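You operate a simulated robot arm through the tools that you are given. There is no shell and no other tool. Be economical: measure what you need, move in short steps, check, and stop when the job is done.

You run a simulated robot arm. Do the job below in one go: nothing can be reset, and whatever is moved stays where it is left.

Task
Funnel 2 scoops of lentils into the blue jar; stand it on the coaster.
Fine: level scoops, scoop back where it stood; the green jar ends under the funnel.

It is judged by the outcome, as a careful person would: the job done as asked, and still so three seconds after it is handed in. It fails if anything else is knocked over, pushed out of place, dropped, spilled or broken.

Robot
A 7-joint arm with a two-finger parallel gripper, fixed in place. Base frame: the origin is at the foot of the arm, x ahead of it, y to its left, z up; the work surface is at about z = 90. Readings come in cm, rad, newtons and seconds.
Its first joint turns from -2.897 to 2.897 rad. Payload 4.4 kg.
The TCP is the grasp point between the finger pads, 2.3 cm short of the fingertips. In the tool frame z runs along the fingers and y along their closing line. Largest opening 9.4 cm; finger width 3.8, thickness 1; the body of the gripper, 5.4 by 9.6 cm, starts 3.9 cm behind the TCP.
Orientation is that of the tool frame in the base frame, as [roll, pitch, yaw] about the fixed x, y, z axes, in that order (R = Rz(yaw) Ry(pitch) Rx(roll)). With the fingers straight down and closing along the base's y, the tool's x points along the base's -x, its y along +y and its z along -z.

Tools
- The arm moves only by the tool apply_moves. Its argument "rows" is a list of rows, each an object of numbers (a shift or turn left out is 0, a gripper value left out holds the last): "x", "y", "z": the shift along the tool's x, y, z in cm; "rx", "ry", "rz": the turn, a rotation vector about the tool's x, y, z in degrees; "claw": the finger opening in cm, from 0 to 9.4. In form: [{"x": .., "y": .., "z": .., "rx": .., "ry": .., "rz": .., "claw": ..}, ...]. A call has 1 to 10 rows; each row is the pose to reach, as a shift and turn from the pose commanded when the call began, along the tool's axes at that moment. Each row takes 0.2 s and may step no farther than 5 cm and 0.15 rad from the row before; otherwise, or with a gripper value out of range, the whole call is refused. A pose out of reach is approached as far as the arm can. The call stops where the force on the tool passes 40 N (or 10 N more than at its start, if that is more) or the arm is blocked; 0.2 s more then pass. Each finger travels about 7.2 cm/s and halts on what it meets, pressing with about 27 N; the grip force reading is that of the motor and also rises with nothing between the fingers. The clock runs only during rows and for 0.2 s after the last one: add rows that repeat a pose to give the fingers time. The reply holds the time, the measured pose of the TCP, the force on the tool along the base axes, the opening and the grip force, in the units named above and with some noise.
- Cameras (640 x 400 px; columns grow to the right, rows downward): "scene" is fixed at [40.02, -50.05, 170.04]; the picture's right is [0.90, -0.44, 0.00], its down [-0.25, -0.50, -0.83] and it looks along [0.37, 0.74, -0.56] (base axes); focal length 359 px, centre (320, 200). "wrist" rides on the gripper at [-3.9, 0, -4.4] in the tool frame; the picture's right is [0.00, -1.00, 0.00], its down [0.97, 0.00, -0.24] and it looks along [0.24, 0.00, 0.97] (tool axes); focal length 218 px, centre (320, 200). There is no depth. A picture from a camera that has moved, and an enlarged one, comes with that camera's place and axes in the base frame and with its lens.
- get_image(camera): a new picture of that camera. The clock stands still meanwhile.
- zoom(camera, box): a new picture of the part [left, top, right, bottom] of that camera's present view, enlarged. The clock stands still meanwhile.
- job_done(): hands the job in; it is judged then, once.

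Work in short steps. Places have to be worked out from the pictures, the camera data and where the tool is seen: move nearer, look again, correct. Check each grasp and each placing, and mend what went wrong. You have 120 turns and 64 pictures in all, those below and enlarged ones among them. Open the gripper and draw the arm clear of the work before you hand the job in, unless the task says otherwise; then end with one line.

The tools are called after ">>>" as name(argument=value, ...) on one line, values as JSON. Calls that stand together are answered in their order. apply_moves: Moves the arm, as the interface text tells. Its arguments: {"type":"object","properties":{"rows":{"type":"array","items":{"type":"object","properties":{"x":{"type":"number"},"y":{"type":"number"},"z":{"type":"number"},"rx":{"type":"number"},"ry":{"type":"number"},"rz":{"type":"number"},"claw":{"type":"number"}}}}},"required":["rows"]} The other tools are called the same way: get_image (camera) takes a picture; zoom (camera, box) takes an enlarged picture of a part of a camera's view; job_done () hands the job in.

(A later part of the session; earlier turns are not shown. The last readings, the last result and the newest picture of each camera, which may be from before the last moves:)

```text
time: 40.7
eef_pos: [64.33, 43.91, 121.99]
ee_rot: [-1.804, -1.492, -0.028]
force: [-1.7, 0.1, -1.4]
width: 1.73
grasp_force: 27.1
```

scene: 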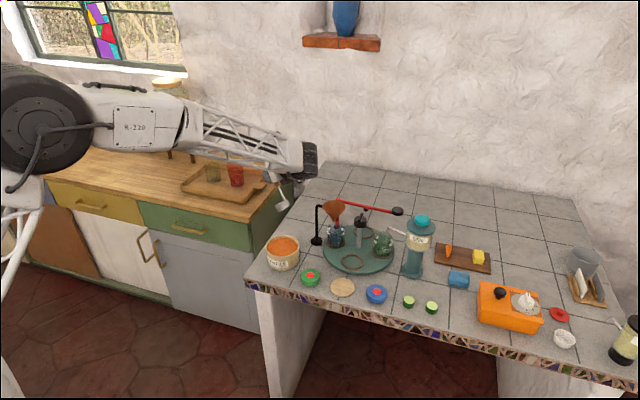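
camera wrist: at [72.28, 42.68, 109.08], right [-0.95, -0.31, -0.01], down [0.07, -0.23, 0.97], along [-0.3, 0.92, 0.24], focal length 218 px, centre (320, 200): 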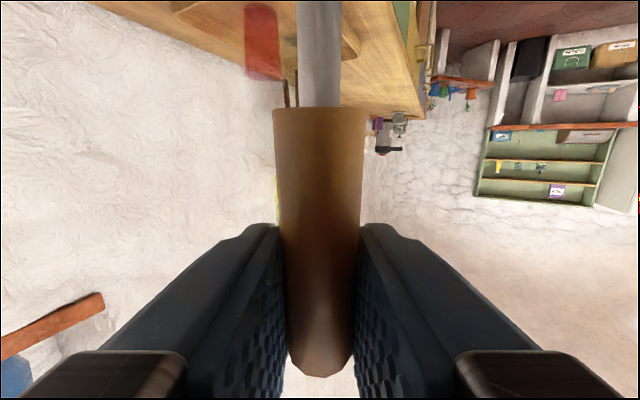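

Hand now points at 75°. I carry the scoop at height until the bowl is over the near side of the funnel mouth.

>>> apply_moves(rows=[{"x": 0.08, "y": 1.5, "z": -0.4}, {"x": 0.24, "y": 4.5, "z": -1.2}, {"x": 0.42, "y": 7.7, "z": -2.1}, {"x": 0.6, "y": 11, "z": -3}, {"x": 0.78, "y": 14.4, "z": -4}, {"x": 0.97, "y": 17.9, "z": -4.9}, {"x": 1.15, "y": 21.3, "z": -5.9}, {"x": 1.34, "y": 24.7, "z": -6.8}, {"x": 1.47, "y": 27.2, "z": -7.5}, {"x": 1.55, "y": 28.7, "z": -7.9}])

>>> zoom(camera="scene", box=[270, 110, 430, 270])

```text
time: 42.9
eef_pos: [89.87, 28.63, 121.39]
ee_rot: [-1.806, -1.491, -0.028]
force: [0.4, -0.4, -1.0]
width: 1.7
grasp_force: 26.8
```

```text
2.50 times, centred on (350, 190) of scene
camera zoom: at [40.02, -50.05, 170.04], right [0.9, -0.44, 0.0], down [-0.25, -0.5, -0.83], along [0.37, 0.74, -0.56], focal length 898 px, centre (245, 225)
```

zoom: 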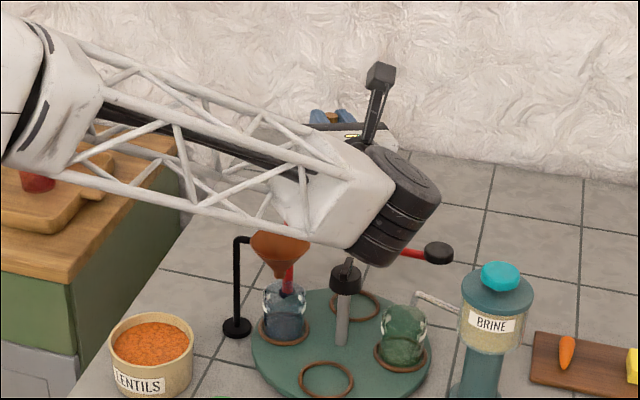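

The bowl hides behind the wrist, so I use the geometry measured from the last view: lip about 0.7 cm short of the funnel centre now. I tip it while shifting so that the lip stays over the funnel's middle.

>>> apply_moves(rows=[{"x": -0.33, "y": -1.58, "z": 0.35, "rz": -7.5}, {"x": -0.93, "y": -2.9, "z": 0.7, "rz": -14.5}, {"x": -1.04, "y": -4.28, "z": 0.7, "rz": -21.5}, {"x": -1.45, "y": -5.66, "z": 0.7, "rz": -28.5}, {"x": -1.95, "y": -6.97, "z": 0.7, "rz": -35.5}, {"x": -2.66, "y": -8.27, "z": 0.7, "rz": -42.5}, {"x": -3.55, "y": -9.46, "z": 0.7, "rz": -49.5}, {"x": -4.55, "y": -10.58, "z": 0.7, "rz": -56.5}, {"x": -5.73, "y": -11.6, "z": 0.7, "rz": -63.5}, {"x": -7.0, "y": -12.5, "z": 0.7, "rz": -70.5}])

>>> zoom(camera="scene", box=[280, 140, 400, 260])

```text
time: 45.1
eef_pos: [77.81, 32.58, 115.53]
ee_rot: [1.589, -0.417, 2.871]
force: [1.1, 0.7, -1.5]
width: 1.73
grasp_force: 27.1
```

```text
3.33 times, centred on (340, 200) of scene
camera zoom: at [40.02, -50.05, 170.04], right [0.9, -0.44, 0.0], down [-0.25, -0.5, -0.83], along [0.37, 0.74, -0.56], focal length 1198 px, centre (253, 200)
```

zoom: 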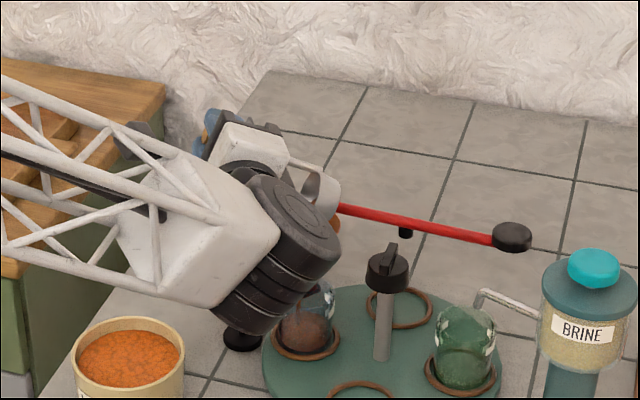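

It is pouring into the funnel and the jar is taking on colour. I continue tipping to empty the bowl.

>>> apply_moves(rows=[{"x": 0.26, "y": -1.87, "rz": -8}, {"x": 0.42, "y": -3.47, "rz": -16}, {"x": 0.4, "y": -5.0, "rz": -24}, {"x": 0.44, "y": -5.89, "rz": -32}, {"x": 0.42, "y": -6.43, "rz": -40}, {"x": 0.25, "y": -6.68, "rz": -48}, {"x": 0.12, "y": -6.62, "rz": -54}, {"x": 0.12, "y": -6.62, "rz": -54}, {"x": 0.12, "y": -6.62, "rz": -54}])

>>> zoom(camera="scene", box=[280, 150, 400, 270])

```text
time: 47.1
eef_pos: [74.88, 33.4, 109.48]
ee_rot: [1.592, 0.526, 2.892]
force: [-0.6, -0.5, -2.0]
width: 1.73
grasp_force: 26.8
```

```text
3.33 times, centred on (340, 210) of scene
camera zoom: at [40.02, -50.05, 170.04], right [0.9, -0.44, 0.0], down [-0.25, -0.5, -0.83], along [0.37, 0.74, -0.56], focal length 1198 px, centre (253, 167)
```

zoom: 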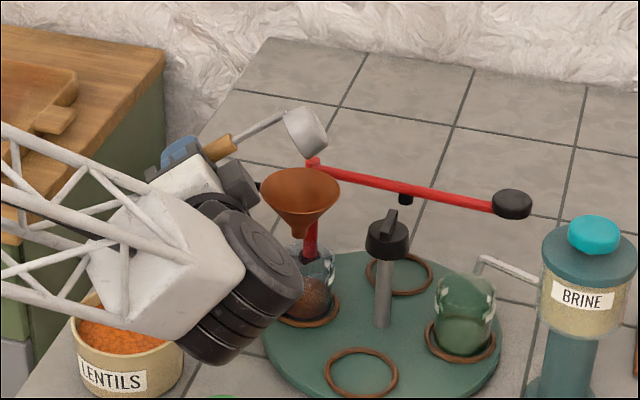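

First scoop is in the jar with no spill. I raise, swing the scoop back, and return over the tub for the second one.

>>> apply_moves(rows=[{"x": -0.32, "y": 1.55, "z": -0.2, "rz": 6}, {"x": 0.23, "y": 3.6, "z": -0.7, "rz": 14}, {"x": 1.21, "y": 5.9, "z": -1.3, "rz": 22}, {"x": 2.45, "y": 7.76, "z": -2, "rz": 30}, {"x": 4.18, "y": 8.76, "z": -2.7, "rz": 38}, {"x": 5.48, "y": 9.51, "z": -3.2, "rz": 46}, {"x": 6.78, "y": 10.26, "z": -3.7, "rz": 54}, {"x": 7.64, "y": 10.76, "z": -4, "rz": 62}, {"x": 7.64, "y": 10.76, "z": -4, "rz": 70}, {"x": 7.64, "y": 10.76, "z": -4, "rz": 70}])

>>> zoom(camera="scene", box=[240, 160, 400, 300])

```text
time: 49.3
eef_pos: [62.52, 32.77, 114.97]
ee_rot: [1.595, -0.697, 2.865]
force: [0.7, -1.3, -0.2]
width: 1.75
grasp_force: 26.9
```

```text
2.86 times, centred on (320, 230) of scene
camera zoom: at [40.02, -50.05, 170.04], right [0.9, -0.44, 0.0], down [-0.25, -0.5, -0.83], along [0.37, 0.74, -0.56], focal length 1026 px, centre (320, 114)
```

zoom: 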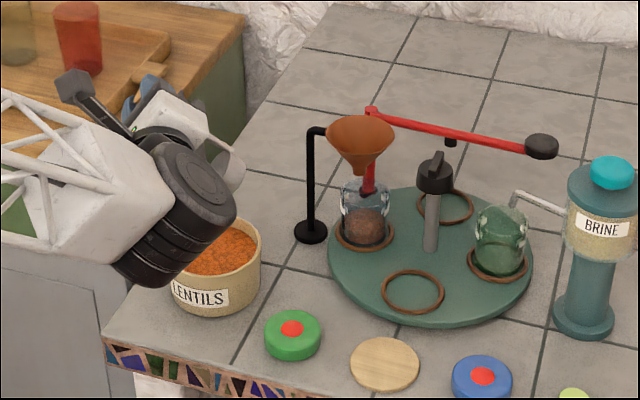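

Second scoop: lower into the tub at the same tilt and depth as before.

>>> apply_moves(rows=[{"x": -1.5, "y": -2.1}, {"x": -3, "y": -4.1}, {"x": -4.5, "y": -5.9}, {"x": -5.6, "y": -7.2}, {"x": -6.3, "y": -8.0}, {"x": -6.84, "y": -8.62}])

>>> apply_moves(rows=[{"x": 0.79, "y": -0.92}, {"x": 1.57, "y": -1.71}, {"x": 0.85, "y": -0.58, "rz": 8}, {"x": -0.02, "y": 0.67, "rz": 16}, {"x": -1.07, "y": 1.75, "rz": 24}, {"x": -2.17, "y": 2.74, "rz": 32}, {"x": -3.38, "y": 3.55, "rz": 40}, {"x": -4.77, "y": 4.07, "rz": 48}, {"x": -5.06, "y": 4.24, "rz": 50}])

```text
time: 50.7
eef_pos: [62.23, 32.56, 104.13]
ee_rot: [1.596, -0.698, 2.866]
force: [-0.2, -0.3, -0.5]
width: 1.7
grasp_force: 27.1
```

```text
time: 52.7
eef_pos: [68.49, 30.78, 104.05]
ee_rot: [-3.092, -1.551, 1.261]
force: [-0.9, -0.1, -1.2]
width: 1.72
grasp_force: 27.3
```

Level in the tub; lifting straight up, trimming the lean as before, then a look.

>>> apply_moves(rows=[{"x": 0.7, "rz": 1}, {"x": 2, "rz": 2}, {"x": 4, "rz": 3}, {"x": 6, "rz": 4}, {"x": 8.5, "rz": 4.5}, {"x": 11, "rz": 4.5}, {"x": 13.5, "rz": 4.5}, {"x": 15.5, "rz": 4.5}, {"x": 17, "rz": 4.5}, {"x": 17.4, "rz": 4.5}])

>>> zoom(camera="scene", box=[240, 160, 340, 300])

```text
time: 54.9
eef_pos: [68.48, 31.23, 121.55]
ee_rot: [-1.804, -1.492, -0.027]
force: [0.2, 0.4, -1.5]
width: 1.73
grasp_force: 26.7
```

```text
2.86 times, centred on (290, 230) of scene
camera zoom: at [40.02, -50.05, 170.04], right [0.9, -0.44, 0.0], down [-0.25, -0.5, -0.83], along [0.37, 0.74, -0.56], focal length 1026 px, centre (406, 114)
```

zoom: 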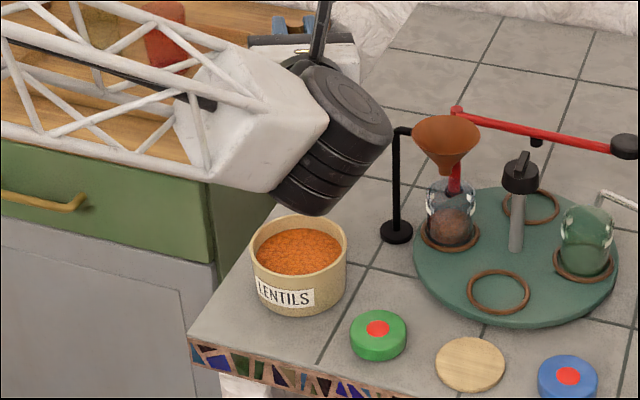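

The bowl is hidden; I shift sideways to view the fill before pouring.

>>> apply_moves(rows=[{"z": 1.5}, {"z": 4}, {"z": 7}, {"z": 10}, {"z": 12.5}, {"z": 14}])

>>> zoom(camera="scene", box=[240, 150, 320, 210])

```text
time: 56.3
eef_pos: [72.15, 44.6, 121.3]
ee_rot: [-1.809, -1.489, -0.027]
force: [0.3, 0.3, -0.7]
width: 1.73
grasp_force: 26.5
```

```text
6.67 times, centred on (280, 180) of scene
camera zoom: at [40.02, -50.05, 170.04], right [0.9, -0.44, 0.0], down [-0.25, -0.5, -0.83], along [0.37, 0.74, -0.56], focal length 2395 px, centre (587, 333)
```

zoom: 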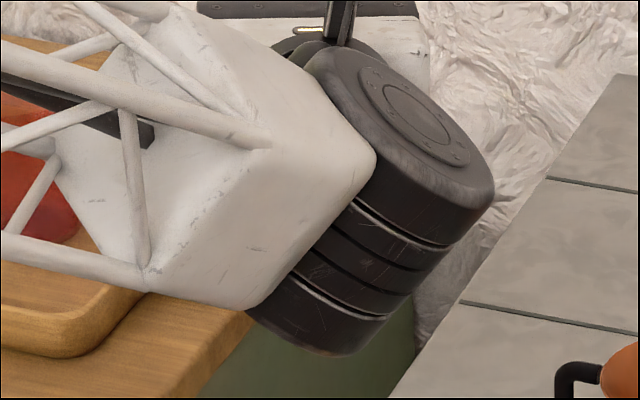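

Still occluded, and the motion was identical to the first, so I go on to the same start point at the funnel.

>>> apply_moves(rows=[{"x": 0.1, "y": 1.5, "z": -0.8}, {"x": 0.3, "y": 4.2, "z": -2.2}, {"x": 0.5, "y": 7.1, "z": -3.7}, {"x": 0.72, "y": 10, "z": -5.2}, {"x": 0.93, "y": 12.9, "z": -6.7}, {"x": 1.14, "y": 15.8, "z": -8.2}, {"x": 1.33, "y": 18.4, "z": -9.5}, {"x": 1.45, "y": 20.2, "z": -10.4}, {"x": 1.53, "y": 21.2, "z": -10.9}, {"x": 1.53, "y": 21.2, "z": -10.9}])

```text
time: 58.5
eef_pos: [89.84, 28.48, 121.22]
ee_rot: [-1.806, -1.491, -0.028]
force: [0.4, -0.8, -1.0]
width: 1.73
grasp_force: 27.0
```

Same start pose as before; I repeat the pour.

>>> apply_moves(rows=[{"x": -0.23, "y": -1.58, "z": 0.45, "rz": -7.5}, {"x": -0.83, "y": -2.9, "z": 0.85, "rz": -14.5}, {"x": -0.94, "y": -4.28, "z": 0.85, "rz": -21.5}, {"x": -1.35, "y": -5.66, "z": 0.85, "rz": -28.5}, {"x": -1.85, "y": -6.97, "z": 0.85, "rz": -35.5}, {"x": -2.56, "y": -8.27, "z": 0.85, "rz": -42.5}, {"x": -3.45, "y": -9.46, "z": 0.85, "rz": -49.5}, {"x": -4.45, "y": -10.58, "z": 0.85, "rz": -56.5}, {"x": -5.63, "y": -11.6, "z": 0.85, "rz": -63.5}, {"x": -6.9, "y": -12.5, "z": 0.85, "rz": -70.5}])

>>> apply_moves(rows=[{"x": 0.26, "y": -1.87, "rz": -8}, {"x": 0.42, "y": -3.47, "rz": -16}, {"x": 0.4, "y": -5.0, "rz": -24}, {"x": 0.44, "y": -5.89, "rz": -32}, {"x": 0.42, "y": -6.43, "rz": -40}, {"x": 0.25, "y": -6.68, "rz": -48}, {"x": 0.12, "y": -6.62, "rz": -54}, {"x": 0.12, "y": -6.62, "rz": -54}, {"x": 0.12, "y": -6.62, "rz": -54}])

>>> zoom(camera="scene", box=[280, 160, 400, 260])

```text
time: 60.7
eef_pos: [77.42, 32.81, 115.37]
ee_rot: [1.59, -0.415, 2.873]
force: [-0.1, 0.2, -0.9]
width: 1.73
grasp_force: 27.2
```

```text
time: 62.7
eef_pos: [74.8, 33.25, 109.34]
ee_rot: [1.592, 0.526, 2.893]
force: [-0.7, 0.3, -1.4]
width: 1.74
grasp_force: 26.3
```

```text
4.00 times, centred on (340, 210) of scene
camera zoom: at [40.02, -50.05, 170.04], right [0.9, -0.44, 0.0], down [-0.25, -0.5, -0.83], along [0.37, 0.74, -0.56], focal length 1437 px, centre (240, 160)
```

zoom: 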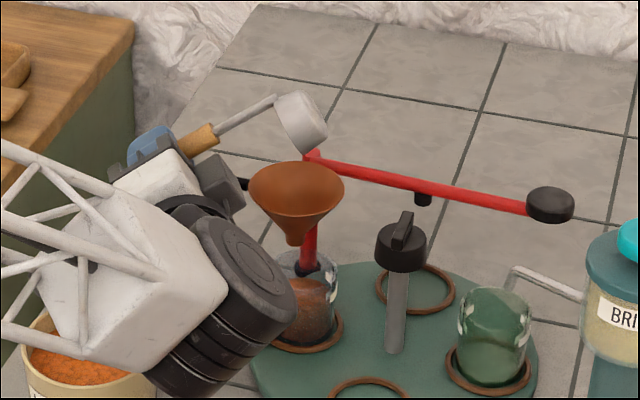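

Two scoops are in the jar, nothing spilled. Now I bring the scoop back: first raise and swing it upright, away from the funnel.

>>> apply_moves(rows=[{"x": -0.32, "y": 1.55, "z": -0.2, "rz": 6}, {"x": 0.23, "y": 3.6, "z": -0.7, "rz": 14}, {"x": 1.21, "y": 5.9, "z": -1.3, "rz": 22}, {"x": 2.45, "y": 7.76, "z": -2, "rz": 30}, {"x": 3.68, "y": 9.6, "z": -2.7, "rz": 38}, {"x": 4.48, "y": 11.2, "z": -3.2, "rz": 46}, {"x": 5.5, "y": 12.5, "z": -3.7, "rz": 54}, {"x": 5.8, "y": 13.7, "z": -4, "rz": 62}, {"x": 5.4, "y": 14.6, "z": -4, "rz": 70}])

>>> apply_moves(rows=[{"rz": 7}, {"rz": 14}, {"rz": 21}, {"rz": 28}, {"rz": 35}, {"rz": 42}, {"rz": 49}, {"rz": 56}, {"rz": 58}])

```text
time: 64.7
eef_pos: [62.17, 32.7, 119.37]
ee_rot: [1.596, -0.7, 2.864]
force: [-0.5, 0.2, -1.2]
width: 1.74
grasp_force: 26.2
```

```text
time: 66.7
eef_pos: [62.0, 32.83, 119.27]
ee_rot: [-1.7, -1.432, -0.132]
force: [-0.6, -0.2, -0.6]
width: 1.73
grasp_force: 27.2
```

Upright again. I turn the hand to 45° and move above the scoop's original spot (bowl at about (75.8, 41)), clear of the funnel stand.

>>> apply_moves(rows=[{"x": 0.2, "y": 1.5, "z": 1.1, "rx": -4, "ry": 0.6}, {"x": 0.57, "y": 4, "z": 3, "rx": -9, "ry": 1.3}, {"x": 0.95, "y": 6.7, "z": 5, "rx": -15, "ry": 2.1}, {"x": 1.3, "y": 9.3, "z": 7, "rx": -20, "ry": 2.8}, {"x": 1.65, "y": 11.7, "z": 8.8, "rx": -25, "ry": 3.5}, {"x": 1.88, "y": 13.37, "z": 10.1, "rx": -29.7, "ry": 4.2}, {"x": 1.88, "y": 13.37, "z": 10.1, "rx": -29.7, "ry": 4.2}])

>>> zoom(camera="scene", box=[240, 140, 360, 260])

```text
time: 68.3
eef_pos: [77.69, 38.93, 119.08]
ee_rot: [-1.691, -1.442, -0.67]
force: [-0.1, -0.7, -0.3]
width: 1.72
grasp_force: 27.2
```

```text
3.33 times, centred on (300, 200) of scene
camera zoom: at [40.02, -50.05, 170.04], right [0.9, -0.44, 0.0], down [-0.25, -0.5, -0.83], along [0.37, 0.74, -0.56], focal length 1198 px, centre (387, 200)
```

zoom: 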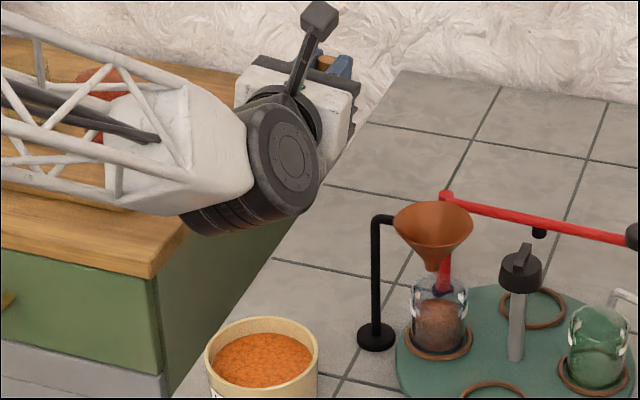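

I lower the first 12 cm, then step down gently to feel the contact.

>>> apply_moves(rows=[{"x": -2, "y": 0.26}, {"x": -4.5, "y": 0.58}, {"x": -7, "y": 0.9}, {"x": -9.5, "y": 1.23}, {"x": -11.9, "y": 1.54}])

>>> zoom(camera="scene", box=[240, 160, 360, 280])

```text
time: 69.5
eef_pos: [77.75, 38.82, 107.18]
ee_rot: [-1.683, -1.44, -0.672]
force: [0.4, -0.9, -1.9]
width: 1.74
grasp_force: 26.9
```

```text
3.33 times, centred on (300, 220) of scene
camera zoom: at [40.02, -50.05, 170.04], right [0.9, -0.44, 0.0], down [-0.25, -0.5, -0.83], along [0.37, 0.74, -0.56], focal length 1198 px, centre (387, 133)
```

zoom: 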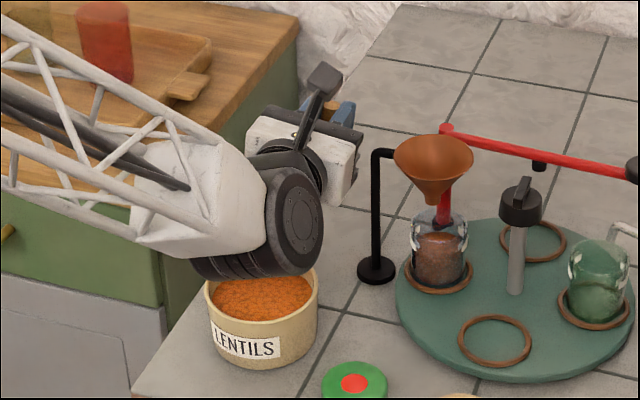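

The wrist will clear the tub by about 2 cm. I step down slowly.

>>> apply_moves(rows=[{"x": -0.8, "y": 0.1}, {"x": -1.6, "y": 0.21}, {"x": -2.4, "y": 0.31}, {"x": -2.9, "y": 0.37}])

>>> apply_moves(rows=[{"x": -0.3, "y": 0.04}, {"x": -0.5, "y": 0.06}, {"x": -0.7, "y": 0.09}])

```text
time: 70.5
eef_pos: [77.55, 38.96, 104.24]
ee_rot: [-1.687, -1.44, -0.669]
force: [0.5, -0.1, -1.2]
width: 1.72
grasp_force: 26.6
```

```text
time: 71.3
eef_pos: [77.57, 38.85, 103.53]
ee_rot: [-1.687, -1.439, -0.672]
force: [-0.6, -1.0, -1.4]
width: 1.7
grasp_force: 26.7
```

>>> apply_moves(rows=[{"x": -0.25, "y": 0.03}, {"x": -0.5, "y": 0.06}, {"x": -0.75, "y": 0.09}])

```text
time: 72.1
eef_pos: [77.62, 38.84, 102.7]
ee_rot: [-1.689, -1.439, -0.668]
force: [-0.5, -0.7, -1.1]
width: 1.73
grasp_force: 27.7
```

Still free at z=102.7 (force only its weight); expected contact is about 102.4, so I continue in small steps.

>>> apply_moves(rows=[{"x": -0.2, "y": 0.03}, {"x": -0.4, "y": 0.05}, {"x": -0.6, "y": 0.08}])

>>> zoom(camera="scene", box=[250, 180, 350, 260])

```text
time: 72.9
eef_pos: [77.51, 38.8, 102.1]
ee_rot: [-1.69, -1.44, -0.667]
force: [0.5, -1.0, -0.3]
width: 1.74
grasp_force: 27.1
```

```text
5.00 times, centred on (300, 220) of scene
camera zoom: at [40.02, -50.05, 170.04], right [0.9, -0.44, 0.0], down [-0.25, -0.5, -0.83], along [0.37, 0.74, -0.56], focal length 1796 px, centre (420, 100)
```

zoom: 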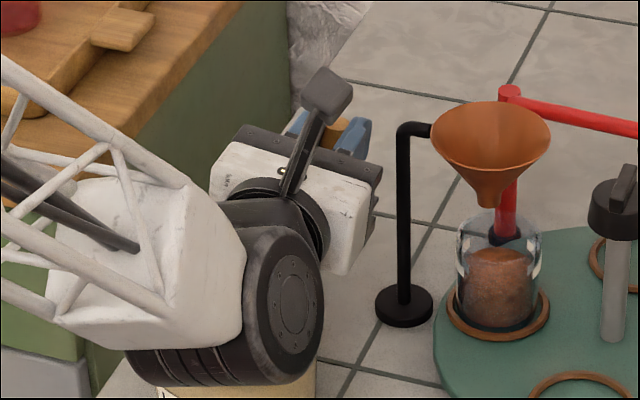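

>>> apply_moves(rows=[{"x": -0.15, "y": 0.02}, {"x": -0.3, "y": 0.04}, {"x": -0.3, "y": 0.04}])

```text
time: 73.7
eef_pos: [77.57, 38.93, 101.96]
ee_rot: [-1.684, -1.439, -0.671]
force: [0.5, 0.0, 4.7]
width: 1.73
grasp_force: 27.0
```

Contact felt (+4.7 N at z≈102). I open gently and back straight out before rising.

>>> apply_moves(rows=[{"claw": 2.2}, {"claw": 3}, {"claw": 4}, {"claw": 4}, {"z": -1.5}, {"z": -3}, {"z": -4.8}, {"x": 2, "z": -5.5}, {"x": 5, "z": -6.5}, {"x": 9, "z": -7.5}])

>>> zoom(camera="scene", box=[240, 150, 360, 270])

>>> get_image(camera="wrist")

```text
time: 75.9
eef_pos: [73.26, 32.91, 110.68]
ee_rot: [-1.7, -1.439, -0.656]
force: [-0.3, -0.5, -0.7]
width: 4.0
grasp_force: 0.1
```

```text
3.33 times, centred on (300, 210) of scene
camera zoom: at [40.02, -50.05, 170.04], right [0.9, -0.44, 0.0], down [-0.25, -0.5, -0.83], along [0.37, 0.74, -0.56], focal length 1198 px, centre (387, 167)
```

zoom: 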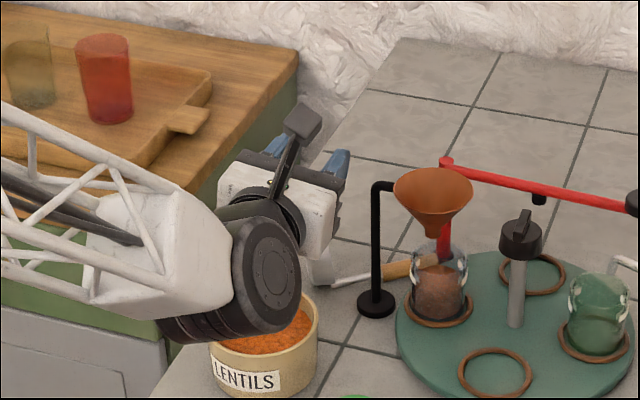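

```text
11 pictures are left
camera wrist: at [69.78, 30.09, 106.84], right [-0.7, 0.7, 0.13], down [-0.07, -0.25, 0.97], along [0.71, 0.67, 0.22], focal length 218 px, centre (320, 200)
```

wrist: 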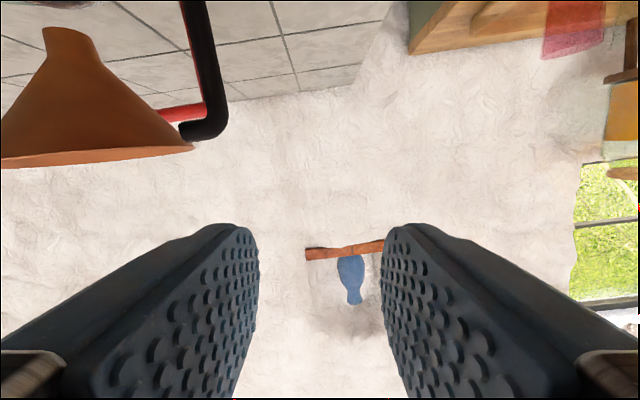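

The scoop stood leaning (my "lean" correction was only perspective) and fell: it now lies with its bowl near (77, 39) and handle along +x behind the funnel. I'll re-orient the hand to point down, above the bowl, to recover it without touching the funnel.

>>> apply_moves(rows=[{"x": 2.5, "rx": 4.7, "ry": -2.2, "rz": -4.7}, {"x": 5, "rx": 10.3, "ry": -4.8, "rz": -10.3}, {"x": 7.5, "y": -0.3, "z": 1, "rx": 15.9, "ry": -7.4, "rz": -15.9}, {"x": 10, "y": -0.6, "z": 2, "rx": 21.5, "ry": -10, "rz": -21.5}, {"x": 12, "y": -1, "z": 3, "rx": 27.1, "ry": -12.6, "rz": -27.1}, {"x": 13.3, "y": -1.3, "z": 4, "rx": 32.7, "ry": -15.2, "rz": -32.7}, {"x": 13.3, "y": -1.6, "z": 5, "rx": 38.3, "ry": -17.8, "rz": -38.3}, {"x": 13.3, "y": -1.8, "z": 6, "rx": 43.9, "ry": -20.5, "rz": -43.9}, {"x": 13.3, "y": -2, "z": 6.6, "rx": 49.5, "ry": -23.1, "rz": -49.5}, {"x": 13.3, "y": -2, "z": 6.6, "rx": 55.1, "ry": -25.7, "rz": -55.1}])

>>> apply_moves(rows=[{"rx": 5.6, "ry": -2.6, "rz": -5.6}, {"rx": 11.2, "ry": -5.2, "rz": -11.2}, {"rx": 16.8, "ry": -7.8, "rz": -16.8}, {"rx": 22.4, "ry": -10.4, "rz": -22.4}, {"rx": 28, "ry": -13, "rz": -28}, {"rx": 33.6, "ry": -15.6, "rz": -33.6}, {"rx": 39.2, "ry": -18.2, "rz": -39.2}, {"rx": 42.3, "ry": -19.7, "rz": -42.3}, {"rx": 42.3, "ry": -19.7, "rz": -42.3}])

```text
time: 78.1
eef_pos: [77.68, 37.78, 124.23]
ee_rot: [2.54, -0.684, 2.448]
force: [0.2, 0.0, 0.4]
width: 4.0
grasp_force: 0.1
```

```text
time: 80.1
eef_pos: [77.85, 37.78, 124.27]
ee_rot: [3.067, -0.11, 3.055]
force: [-0.1, -0.5, -0.8]
width: 3.99
grasp_force: 0.0
```

I level the tool and come down to z≈112 for a look at the lying scoop.

>>> apply_moves(rows=[{"z": 3, "rx": 2, "ry": -3}, {"z": 6, "rx": 4.27, "ry": -6.27}, {"z": 9, "rx": 4.27, "ry": -6.27, "claw": 6}, {"z": 12, "rx": 4.27, "ry": -6.27, "claw": 6}])

>>> get_image(camera="wrist")

```text
time: 81.1
eef_pos: [76.52, 38.9, 112.33]
ee_rot: [3.141, 0.0, 3.052]
force: [-0.4, 0.6, -0.1]
width: 6.02
grasp_force: 0.0
```

```text
10 pictures are left
camera wrist: at [80.42, 38.61, 116.79], right [-0.09, -1.0, 0.0], down [-0.97, 0.09, 0.24], along [-0.24, 0.02, -0.97], focal length 218 px, centre (320, 200)
```

wrist: 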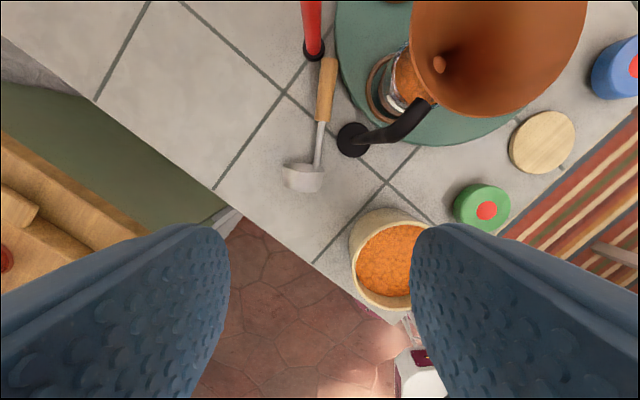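

The bowl is at about (77.15, 40.8), handle at -12°. Gripping the bowl is the only spot free of the funnel and its stand, so I go down around it and close.

>>> apply_moves(rows=[{"x": -0.46, "y": 1.95, "z": 3.5, "rz": 3.3}, {"x": -0.46, "y": 1.95, "z": 8, "rz": 6.6}, {"x": -0.46, "y": 1.95, "z": 12, "rz": 6.6}, {"x": -0.46, "y": 1.95, "z": 15.5, "rz": 6.6}, {"x": -0.46, "y": 1.95, "z": 17.5, "rz": 6.6}, {"x": -0.46, "y": 1.95, "z": 19.3, "rz": 6.6}, {"x": -0.46, "y": 1.95, "z": 19.3, "rz": 6.6, "claw": 4.5}, {"x": -0.46, "y": 1.95, "z": 19.3, "rz": 6.6, "claw": 2}, {"x": -0.46, "y": 1.95, "z": 19.3, "rz": 6.6, "claw": 2}])

```text
time: 83.1
eef_pos: [77.32, 40.69, 92.98]
ee_rot: [-3.14, -0.001, 2.937]
force: [-0.3, -0.6, 0.3]
width: 4.78
grasp_force: 26.8
```

Bowl held (4.78 cm). I lift slowly, drawing back along the handle's line.

>>> apply_moves(rows=[{"x": 0.4, "z": -0.4}, {"x": 1, "z": -1}, {"x": 1.6, "z": -2}, {"x": 2.2, "z": -3}, {"x": 2.8, "z": -4}, {"x": 3, "z": -5}, {"x": 3, "z": -6}, {"x": 3, "z": -7}, {"x": 3, "z": -8}])

>>> get_image(camera="wrist")

```text
time: 85.1
eef_pos: [74.14, 41.31, 101.0]
ee_rot: [-3.14, -0.001, 2.938]
force: [-0.3, 0.2, -1.5]
width: 4.78
grasp_force: 26.6
```

```text
9 pictures are left
camera wrist: at [78.05, 40.56, 105.47], right [-0.2, -0.98, 0.0], down [-0.95, 0.2, 0.24], along [-0.24, 0.05, -0.97], focal length 218 px, centre (320, 200)
```

wrist: 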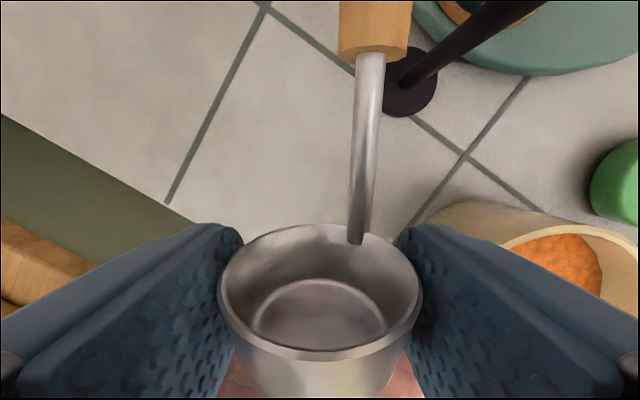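

Held well; the handle lies low and level. I rotate so the handle points away to open table (about 63°).

>>> apply_moves(rows=[{"rz": -5}, {"rz": -13}, {"rz": -21}, {"rz": -29}, {"rz": -37}, {"rz": -45}, {"rz": -53}, {"rz": -61}, {"rz": -69}, {"rz": -75}])

>>> apply_moves(rows=[{"z": 2}, {"z": 4}, {"z": 6}, {"z": 7}, {"z": 7.6}, {"z": 8.0}])

```text
time: 87.3
eef_pos: [74.27, 41.42, 101.06]
ee_rot: [-3.141, -0.002, -2.036]
force: [0.3, -0.4, -0.8]
width: 4.79
grasp_force: 26.8
```

```text
time: 88.7
eef_pos: [74.18, 41.36, 93.15]
ee_rot: [-3.14, -0.003, -2.038]
force: [-2.0, -1.4, 1.7]
width: 4.77
grasp_force: 27.3
```

Touching down. I release, rise, and begin turning to take the handle.

>>> apply_moves(rows=[{"claw": 5.5}, {"claw": 6.2}, {"claw": 6.2}, {"z": -2, "claw": 6.2}, {"z": -5}, {"z": -9, "rz": 6}, {"x": -2, "z": -12, "rz": 14}, {"x": -4, "z": -14, "rz": 22}, {"x": -6, "y": -0.6, "z": -15, "rz": 30}, {"x": -8, "y": -1.2, "z": -15, "rz": 38, "claw": 3.5}])

>>> apply_moves(rows=[{"rz": 8.4}, {"rz": 16.8}, {"rz": 25.2}, {"rz": 33.6}, {"rz": 42}, {"rz": 50.4}, {"rz": 58.8}, {"rz": 67.2}, {"rz": 75.6}, {"rz": 84}])

>>> apply_moves(rows=[{"rz": 8.4}, {"rz": 16.8}, {"rz": 25.2}, {"rz": 33.6}, {"rz": 42}, {"rz": 50.4}, {"rz": 58}, {"rz": 58}])

>>> get_image(camera="wrist")

```text
time: 90.9
eef_pos: [78.84, 47.91, 107.98]
ee_rot: [-3.14, -0.002, -2.702]
force: [-0.7, 0.7, 0.8]
width: 3.48
grasp_force: 0.0
```

```text
time: 93.1
eef_pos: [78.89, 47.81, 107.97]
ee_rot: [-3.139, 0.002, 2.114]
force: [-0.2, 0.3, -0.3]
width: 3.52
grasp_force: 0.0
```

```text
time: 94.9
eef_pos: [78.89, 47.95, 107.94]
ee_rot: [3.141, 0.0, 1.105]
force: [-0.3, 0.7, 0.5]
width: 3.49
grasp_force: 0.0
```

```text
8 pictures are left
camera wrist: at [77.16, 44.45, 112.39], right [-0.89, 0.45, 0.0], down [0.44, 0.87, 0.24], along [0.11, 0.21, -0.97], focal length 218 px, centre (320, 200)
```

wrist: 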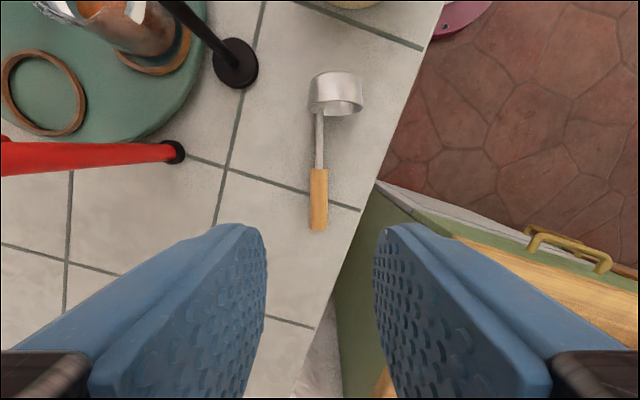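

The handle lies straight along the tool's x again. I descend around it near its free end and grip.

>>> apply_moves(rows=[{"x": 1.3, "y": 0.38, "z": 3}, {"x": 2.49, "y": 0.38, "z": 7}, {"x": 2.49, "y": 0.38, "z": 11}, {"x": 2.49, "y": 0.38, "z": 13.5}, {"x": 2.49, "y": 0.38, "z": 14.7}, {"x": 2.49, "y": 0.38, "z": 15.4}, {"x": 2.49, "y": 0.38, "z": 15.4, "claw": 2}, {"x": 2.49, "y": 0.38, "z": 15.4, "claw": 0}, {"x": 2.49, "y": 0.38, "z": 15.4, "claw": 0}, {"x": 2.49, "y": 0.38, "z": 15.4, "claw": 0}])

```text
time: 97.1
eef_pos: [80.36, 49.93, 92.49]
ee_rot: [-3.141, 0.001, 1.103]
force: [0.6, -0.6, 0.3]
width: 1.69
grasp_force: 27.1
```

Gripped (1.69 cm). I lift slowly and begin tipping it upright.

>>> apply_moves(rows=[{"z": -0.4}, {"z": -1}, {"z": -2}, {"z": -3}, {"z": -4.2}, {"z": -5.6}, {"z": -7, "ry": 3}, {"z": -8.5, "ry": 7}, {"z": -10, "ry": 12}, {"z": -11.5, "ry": 17}])

>>> apply_moves(rows=[{"x": -0.5, "z": -1.5, "ry": 6}, {"x": -1, "z": -3, "ry": 13}, {"x": -1.5, "z": -4.5, "ry": 20}, {"x": -2, "z": -6, "ry": 27}, {"x": -2.5, "z": -7.5, "ry": 34}, {"x": -2.5, "z": -9, "ry": 41}, {"x": -2.5, "z": -10, "ry": 48}, {"x": -2.5, "z": -11, "ry": 55}, {"x": -2.5, "z": -12, "ry": 62}, {"x": -2.5, "z": -12, "ry": 68}])

>>> get_image(camera="wrist")

```text
time: 99.3
eef_pos: [80.25, 49.95, 104.04]
ee_rot: [-3.14, -0.295, 1.104]
force: [-0.1, 0.3, -1.8]
width: 1.71
grasp_force: 26.8
```

```text
time: 101.5
eef_pos: [77.75, 44.61, 114.95]
ee_rot: [-3.138, -1.483, 1.1]
force: [0.3, -0.9, -0.9]
width: 1.68
grasp_force: 27.0
```

```text
7 pictures are left
camera wrist: at [75.7, 40.43, 111.42], right [-0.89, 0.45, 0.0], down [-0.07, -0.14, 0.99], along [0.44, 0.88, 0.16], focal length 218 px, centre (320, 200)
```

wrist: 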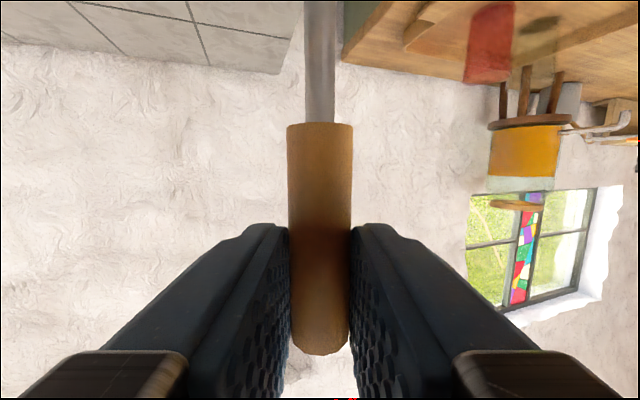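

The scoop hangs vertical now. I set the hand to 55°, move over the original spot and come down close to the table.

>>> apply_moves(rows=[{"x": -0.1, "y": 0.5, "z": -1.6, "rx": -2}, {"x": -0.3, "y": 1, "z": -3.6, "rx": -5}, {"x": -0.54, "y": 1.96, "z": -6.2, "rx": -8}, {"x": -2.5, "y": 1.96, "z": -6.03, "rx": -8}, {"x": -4.9, "y": 1.96, "z": -5.8, "rx": -8}, {"x": -7.3, "y": 1.96, "z": -5.6, "rx": -8}, {"x": -9.5, "y": 1.96, "z": -5.4, "rx": -8}, {"x": -10.9, "y": 1.96, "z": -5.3, "rx": -8}])

>>> apply_moves(rows=[{"x": -0.4, "z": 0.03}, {"x": -0.8, "z": 0.07}, {"x": -1.2, "z": 0.1}, {"x": -1.6, "z": 0.14}])

```text
time: 103.3
eef_pos: [76.59, 38.3, 104.56]
ee_rot: [3.002, -1.483, 1.103]
force: [-0.1, -0.9, -1.1]
width: 1.69
grasp_force: 26.8
```

```text
time: 104.3
eef_pos: [76.69, 38.28, 102.91]
ee_rot: [3.01, -1.481, 1.095]
force: [-0.1, 0.4, -1.4]
width: 1.69
grasp_force: 27.1
```

>>> apply_moves(rows=[{"x": -0.2, "z": 0.02}, {"x": -0.4, "z": 0.03}, {"x": -0.6, "z": 0.05}, {"x": -0.6, "z": 0.05}])

>>> apply_moves(rows=[{"x": -0.15, "z": 0.01}, {"x": -0.3, "z": 0.02}, {"x": -0.3, "z": 0.02}])

```text
time: 105.3
eef_pos: [76.65, 38.2, 102.35]
ee_rot: [3.013, -1.481, 1.095]
force: [0.1, 0.2, -1.0]
width: 1.7
grasp_force: 27.2
```

```text
time: 106.1
eef_pos: [76.64, 38.23, 101.91]
ee_rot: [3.009, -1.483, 1.098]
force: [0.5, 0.8, 1.8]
width: 1.69
grasp_force: 27.1
```

Contact at about z=102. I press slightly so that the bowl's base seats flat, and check the reading.

>>> apply_moves(rows=[{"x": -0.15, "z": 0.01}, {"x": -0.25, "z": 0.02}, {"x": -0.25, "z": 0.02}])

```text
time: 106.9
eef_pos: [76.8, 38.21, 102.05]
ee_rot: [2.991, -1.487, 1.115]
force: [5.2, 3.3, 24.1]
width: 1.7
grasp_force: 27.1
```

Seated firmly. I ease the load, open a little at a time, and look before withdrawing.

>>> apply_moves(rows=[{"x": 0.15}, {"x": 0.2}, {"x": 0.2, "claw": 1.9}, {"x": 0.2, "claw": 2.2}, {"x": 0.2, "claw": 2.6}, {"x": 0.2, "claw": 3.2}, {"x": 0.2, "claw": 3.8}, {"x": 0.2, "claw": 3.8}])

>>> get_image(camera="wrist")

```text
time: 108.7
eef_pos: [76.72, 38.18, 101.83]
ee_rot: [3.011, -1.481, 1.093]
force: [-0.6, 0.3, -0.2]
width: 3.83
grasp_force: 0.2
```

```text
6 pictures are left
camera wrist: at [74.04, 34.38, 98.4], right [-0.82, 0.57, -0.01], down [-0.1, -0.12, 0.99], along [0.56, 0.81, 0.15], focal length 218 px, centre (320, 200)
```

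wrist: 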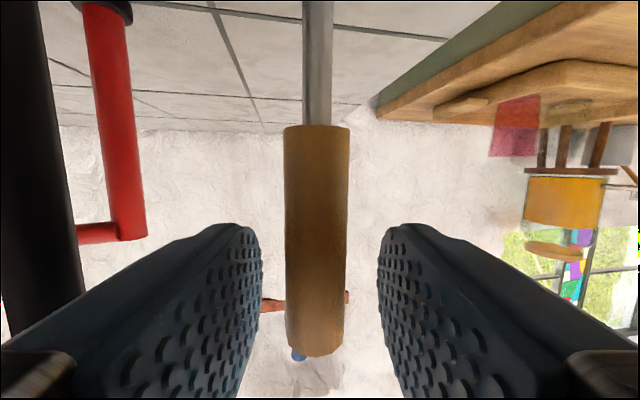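

The scoop stands on its own between the open fingers. I back straight out and rise.

>>> apply_moves(rows=[{"z": -1}, {"z": -2.2}, {"z": -3.5}, {"z": -5}, {"x": 1, "z": -6}, {"x": 3.5, "z": -6.5}, {"x": 7, "z": -6.5}, {"x": 11, "z": -6.5}, {"x": 15, "z": -6.5}, {"x": 18, "z": -6.5}])

```text
time: 110.9
eef_pos: [73.8, 34.38, 120.41]
ee_rot: [3.02, -1.482, 1.088]
force: [-0.7, 0.4, 0.8]
width: 3.78
grasp_force: 0.1
```

Now I point the hand down again while moving over the turntable knob.

>>> apply_moves(rows=[{"x": 0.5, "y": 1, "z": 0.1, "ry": -5}, {"x": 1, "y": 3, "z": 0.2, "ry": -13}, {"x": 1.5, "y": 5, "z": 0.3, "ry": -21.5}, {"x": 2, "y": 7.2, "z": 0.4, "ry": -30}, {"x": 2, "y": 9.5, "z": 0.6, "ry": -38.5}, {"x": 2, "y": 11.8, "z": 0.7, "ry": -47}, {"x": 2, "y": 14, "z": 0.9, "ry": -55.5}, {"x": 2, "y": 16.2, "z": 1, "ry": -64}, {"x": 2, "y": 18, "z": 1.1, "ry": -72.5}, {"x": 2, "y": 19.3, "z": 1.2, "ry": -80}])

```text
time: 113.1
eef_pos: [90.28, 24.51, 122.7]
ee_rot: [3.13, -0.086, 0.964]
force: [-0.4, 1.1, -0.1]
width: 3.8
grasp_force: 0.1
```

>>> apply_moves(rows=[{"x": -0.1, "y": 0.2, "z": 3, "ry": -2.5, "rz": 3}, {"x": -0.3, "y": 0.5, "z": 7, "rx": 0.6, "ry": -4.9, "rz": 6}, {"x": -0.46, "y": 0.66, "z": 10.7, "rx": 0.6, "ry": -4.9, "rz": 8.2}, {"x": -0.46, "y": 0.66, "z": 10.7, "rx": 0.6, "ry": -4.9, "rz": 8.2}])

>>> get_image(camera="wrist")

```text
time: 114.1
eef_pos: [91.29, 24.43, 112.05]
ee_rot: [-3.136, -0.001, 0.822]
force: [0.4, 0.2, 0.2]
width: 3.81
grasp_force: 0.0
```

```text
5 pictures are left
camera wrist: at [88.67, 21.56, 116.45], right [-0.73, 0.68, 0.01], down [0.66, 0.71, 0.24], along [0.16, 0.18, -0.97], focal length 218 px, centre (320, 200)
```

wrist: 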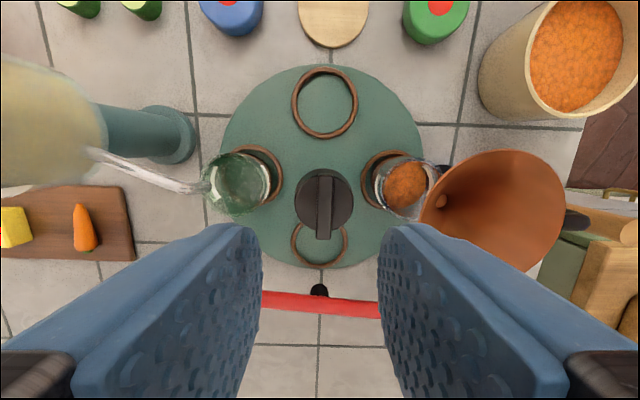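

The knob bar is aligned; blue jar holds its lentils. I descend on the bar with a small correction and grip.

>>> apply_moves(rows=[{"x": -0.5, "y": -0.25, "z": 2.5}, {"x": -0.5, "y": -0.25, "z": 5}, {"x": -0.5, "y": -0.25, "z": 6.45}, {"x": -0.5, "y": -0.25, "z": 6.45, "claw": 1.5}, {"x": -0.5, "y": -0.25, "z": 6.45, "claw": 0}, {"x": -0.5, "y": -0.25, "z": 6.45, "claw": 0}, {"x": -0.5, "y": -0.25, "z": 6.45, "claw": 0}])

```text
time: 115.7
eef_pos: [90.76, 24.27, 105.51]
ee_rot: [-3.137, -0.002, 0.822]
force: [6.1, -1.1, 11.5]
width: 0.94
grasp_force: 44.8
```

Bar gripped (0.94 cm). Turning counter-clockwise, slowly.

>>> apply_moves(rows=[{"rz": -3}, {"rz": -7}, {"rz": -12}, {"rz": -17}, {"rz": -22}, {"rz": -27}, {"rz": -32}, {"rz": -37}, {"rz": -42}, {"rz": -45}])

>>> apply_moves(rows=[{"rz": -5}, {"rz": -10}, {"rz": -15}, {"rz": -20}, {"rz": -25}, {"rz": -30}, {"rz": -35}, {"rz": -40}, {"rz": -44}, {"rz": -44}])

```text
time: 116.7
eef_pos: [90.83, 24.34, 105.49]
ee_rot: [-3.14, -0.005, 1.084]
force: [10.0, -0.4, -4.1]
width: 0.92
grasp_force: 44.9
stopped in row 4: the force on the tool passed its limit (the readings are from after the stop); the commanded pose is now the measured one
```

```text
time: 118.5
eef_pos: [90.88, 24.36, 105.51]
ee_rot: [3.139, -0.006, 1.794]
force: [14.2, -1.7, -5.8]
width: 0.95
grasp_force: 45.1
stopped in row 9: the force on the tool passed its limit (the readings are from after the stop); the commanded pose is now the measured one
```

56° done; each stop just resets the sideways wind-up. I continue the remaining 34°.

>>> apply_moves(rows=[{"rz": -4}, {"rz": -8}, {"rz": -12}, {"rz": -16}, {"rz": -20}, {"rz": -20}])

>>> apply_moves(rows=[{"rz": -3}, {"rz": -7}, {"rz": -11}, {"rz": -14}, {"rz": -14}])

```text
time: 119.9
eef_pos: [91.07, 24.24, 105.53]
ee_rot: [3.138, -0.003, 2.143]
force: [31.9, -1.4, -5.7]
width: 0.94
grasp_force: 45.2
```

```text
time: 120.4
eef_pos: [90.92, 24.32, 105.42]
ee_rot: [3.138, -0.003, 2.21]
force: [16.0, -0.5, -5.0]
width: 0.96
grasp_force: 45.1
stopped in row 2: the force on the tool passed its limit (the readings are from after the stop); the commanded pose is now the measured one
```

>>> apply_moves(rows=[{"x": -0.12, "y": 0.16, "rz": -2}, {"x": -0.12, "y": 0.16, "rz": -5}, {"x": -0.12, "y": 0.16, "rz": -8}, {"x": -0.12, "y": 0.16, "rz": -10.4}, {"x": -0.12, "y": 0.16, "rz": -10.4}])

```text
time: 121.2
eef_pos: [90.9, 24.23, 105.52]
ee_rot: [3.138, -0.006, 2.337]
force: [-11.1, -3.2, 4.2]
width: 0.97
grasp_force: 44.7
stopped in row 3: the force on the tool passed its limit (the readings are from after the stop); the commanded pose is now the measured one
```

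Within 3° of the front slot, which is free of overhangs: good enough for picking. I release, rise and turn the hand for the jar grasp.

>>> apply_moves(rows=[{"claw": 2.5}, {"claw": 3.5}, {"claw": 3.5}, {"z": -2}, {"z": -5, "rz": -5}, {"z": -8, "rz": -13}, {"z": -10, "rz": -21}, {"z": -10, "rz": -29}, {"z": -10, "rz": -37}, {"z": -10, "rz": -45}])

>>> apply_moves(rows=[{"rz": -8}, {"rz": -16}, {"rz": -24}, {"rz": -32}, {"rz": -40}, {"rz": -48}, {"rz": -56}, {"rz": -64, "claw": 8}, {"rz": -64, "claw": 8}])

```text
time: 123.4
eef_pos: [90.93, 24.18, 115.57]
ee_rot: [3.137, -0.001, 3.125]
force: [-0.7, -0.3, -0.1]
width: 3.48
grasp_force: 0.1
```

```text
time: 125.4
eef_pos: [90.95, 24.37, 115.49]
ee_rot: [3.137, 0.005, -2.044]
force: [0.3, -0.5, -0.6]
width: 7.98
grasp_force: 0.1
```

>>> apply_moves(rows=[{"x": 2.5, "y": 0.9}, {"x": 5, "y": 1.8}, {"x": 7.15, "y": 2.63}, {"x": 7.15, "y": 2.63, "z": 2.5}, {"x": 7.15, "y": 2.63, "z": 5}, {"x": 7.15, "y": 2.63, "z": 5}])

>>> get_image(camera="wrist")

```text
time: 126.8
eef_pos: [85.4, 18.98, 110.46]
ee_rot: [3.136, 0.003, -2.043]
force: [1.1, -0.2, -0.1]
width: 8.0
grasp_force: 0.1
```

```text
4 pictures are left
camera wrist: at [87.17, 22.53, 114.89], right [0.89, -0.46, 0.0], down [-0.44, -0.87, 0.24], along [-0.11, -0.21, -0.97], focal length 218 px, centre (320, 200)
```

wrist: 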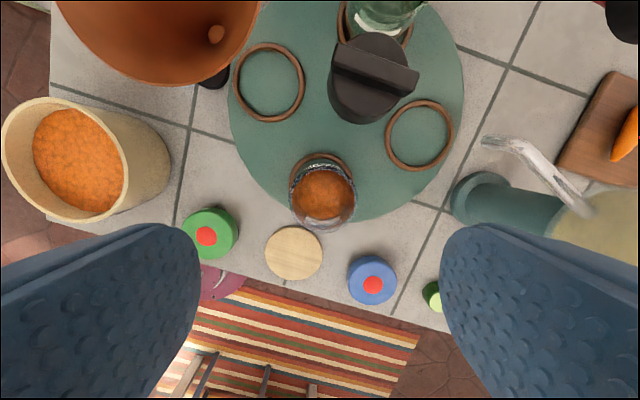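

The jar's centre is about (85.4, 18.6) and the coaster's (78.5, 12.8). I go down around the jar and close.

>>> apply_moves(rows=[{"x": 0.35, "y": -0.25, "z": 3.5}, {"x": 0.35, "y": -0.25, "z": 7}, {"x": 0.35, "y": -0.25, "z": 10.5}, {"x": 0.35, "y": -0.25, "z": 12.8}, {"x": 0.35, "y": -0.25, "z": 14.4}, {"x": 0.35, "y": -0.25, "z": 14.4, "claw": 6.3}, {"x": 0.35, "y": -0.25, "z": 14.4, "claw": 4}, {"x": 0.35, "y": -0.25, "z": 14.4, "claw": 3}, {"x": 0.35, "y": -0.25, "z": 14.4, "claw": 3}])

```text
time: 128.8
eef_pos: [85.36, 18.77, 96.1]
ee_rot: [3.138, 0.003, -2.046]
force: [-0.6, 0.1, 0.1]
width: 6.0
grasp_force: 27.4
```

Jar held (6.0 cm). I lift gently and carry it to the coaster.

>>> apply_moves(rows=[{"z": -0.4}, {"z": -1.2}, {"z": -2.2}, {"z": -3.2}, {"x": 1, "y": 0.4, "z": -3.6}, {"x": 3, "y": 1.2, "z": -3.6}, {"x": 5.2, "y": 2.1, "z": -3.6}, {"x": 7.2, "y": 2.9, "z": -3.6}, {"x": 8.48, "y": 3.37, "z": -3.6}, {"x": 8.48, "y": 3.37, "z": -3.6}])

>>> zoom(camera="scene", box=[270, 170, 430, 310])

```text
time: 131.0
eef_pos: [78.56, 12.69, 99.71]
ee_rot: [3.138, 0.007, -2.044]
force: [0.0, -0.1, -1.7]
width: 5.99
grasp_force: 26.6
```

```text
2.86 times, centred on (350, 240) of scene
camera zoom: at [40.02, -50.05, 170.04], right [0.9, -0.44, 0.0], down [-0.25, -0.5, -0.83], along [0.37, 0.74, -0.56], focal length 1026 px, centre (234, 86)
```

zoom: 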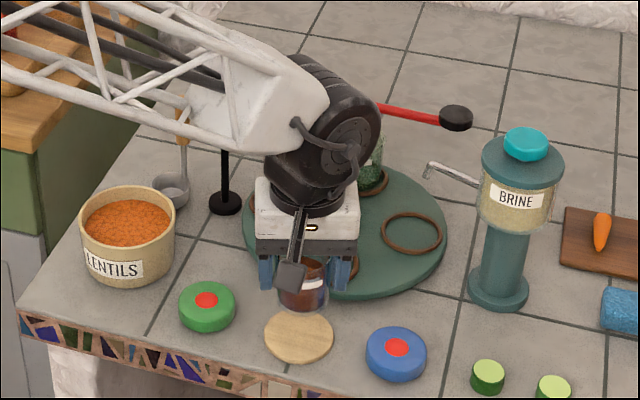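

The scoop stands upright at its place, and the jar is above the coaster. I lower it slowly.

>>> apply_moves(rows=[{"z": 1}, {"z": 2}, {"z": 2.8}, {"z": 3.3}, {"z": 3.6}])

>>> apply_moves(rows=[{"z": 0.2}, {"z": 0.4}, {"z": 0.6}, {"z": 0.6}])

```text
time: 132.2
eef_pos: [78.5, 12.89, 96.07]
ee_rot: [3.138, 0.002, -2.045]
force: [-0.7, -0.4, -2.2]
width: 5.96
grasp_force: 26.9
```

```text
time: 133.2
eef_pos: [78.66, 12.82, 95.39]
ee_rot: [3.137, 0.005, -2.047]
force: [-1.1, 0.5, -1.4]
width: 5.98
grasp_force: 26.9
```

>>> apply_moves(rows=[{"z": 0.2}, {"z": 0.4}, {"z": 0.4}])

```text
time: 134.0
eef_pos: [78.52, 12.76, 95.06]
ee_rot: [3.138, 0.005, -2.044]
force: [-0.1, 0.1, -1.4]
width: 5.99
grasp_force: 26.9
```

No contact yet at z=95.06; a little lower.

>>> apply_moves(rows=[{"z": 0.2}, {"z": 0.4}, {"z": 0.4}])

>>> apply_moves(rows=[{"z": 0.15}, {"z": 0.3}, {"z": 0.3}])

```text
time: 134.8
eef_pos: [78.73, 12.92, 94.78]
ee_rot: [3.141, 0.005, -2.044]
force: [7.3, -3.9, 21.3]
width: 5.99
grasp_force: 27.6
```

```text
time: 135.6
eef_pos: [78.51, 12.86, 94.44]
ee_rot: [3.137, 0.005, -2.044]
force: [8.4, -0.8, 20.2]
width: 5.94
grasp_force: 27.4
```

Contact (20 N). I ease off, open and rise clear.

>>> apply_moves(rows=[{"z": -0.25}, {"z": -0.25, "claw": 6.5}, {"z": -0.25, "claw": 7.5}, {"z": -0.25, "claw": 8.2}, {"z": -0.25, "claw": 8.2}, {"z": -2}, {"z": -5}, {"z": -9}, {"z": -13}, {"z": -17}])

>>> get_image(camera="wrist")

```text
time: 137.8
eef_pos: [78.57, 12.5, 111.45]
ee_rot: [3.137, 0.003, -2.043]
force: [-0.6, 0.5, -0.4]
width: 8.19
grasp_force: 0.0
```

```text
2 pictures are left
camera wrist: at [80.35, 16.04, 115.83], right [0.89, -0.46, 0.0], down [-0.44, -0.87, 0.24], along [-0.11, -0.21, -0.97], focal length 218 px, centre (320, 200)
```

wrist: 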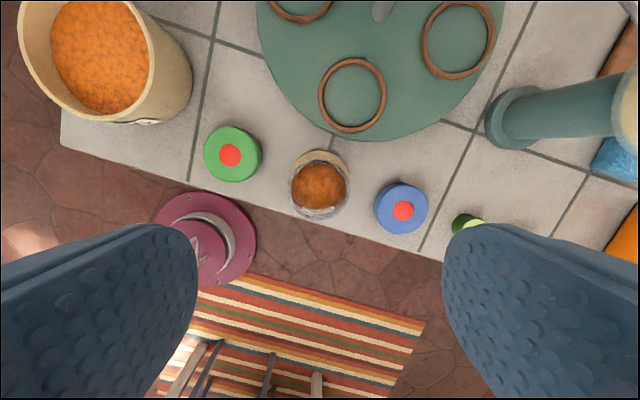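

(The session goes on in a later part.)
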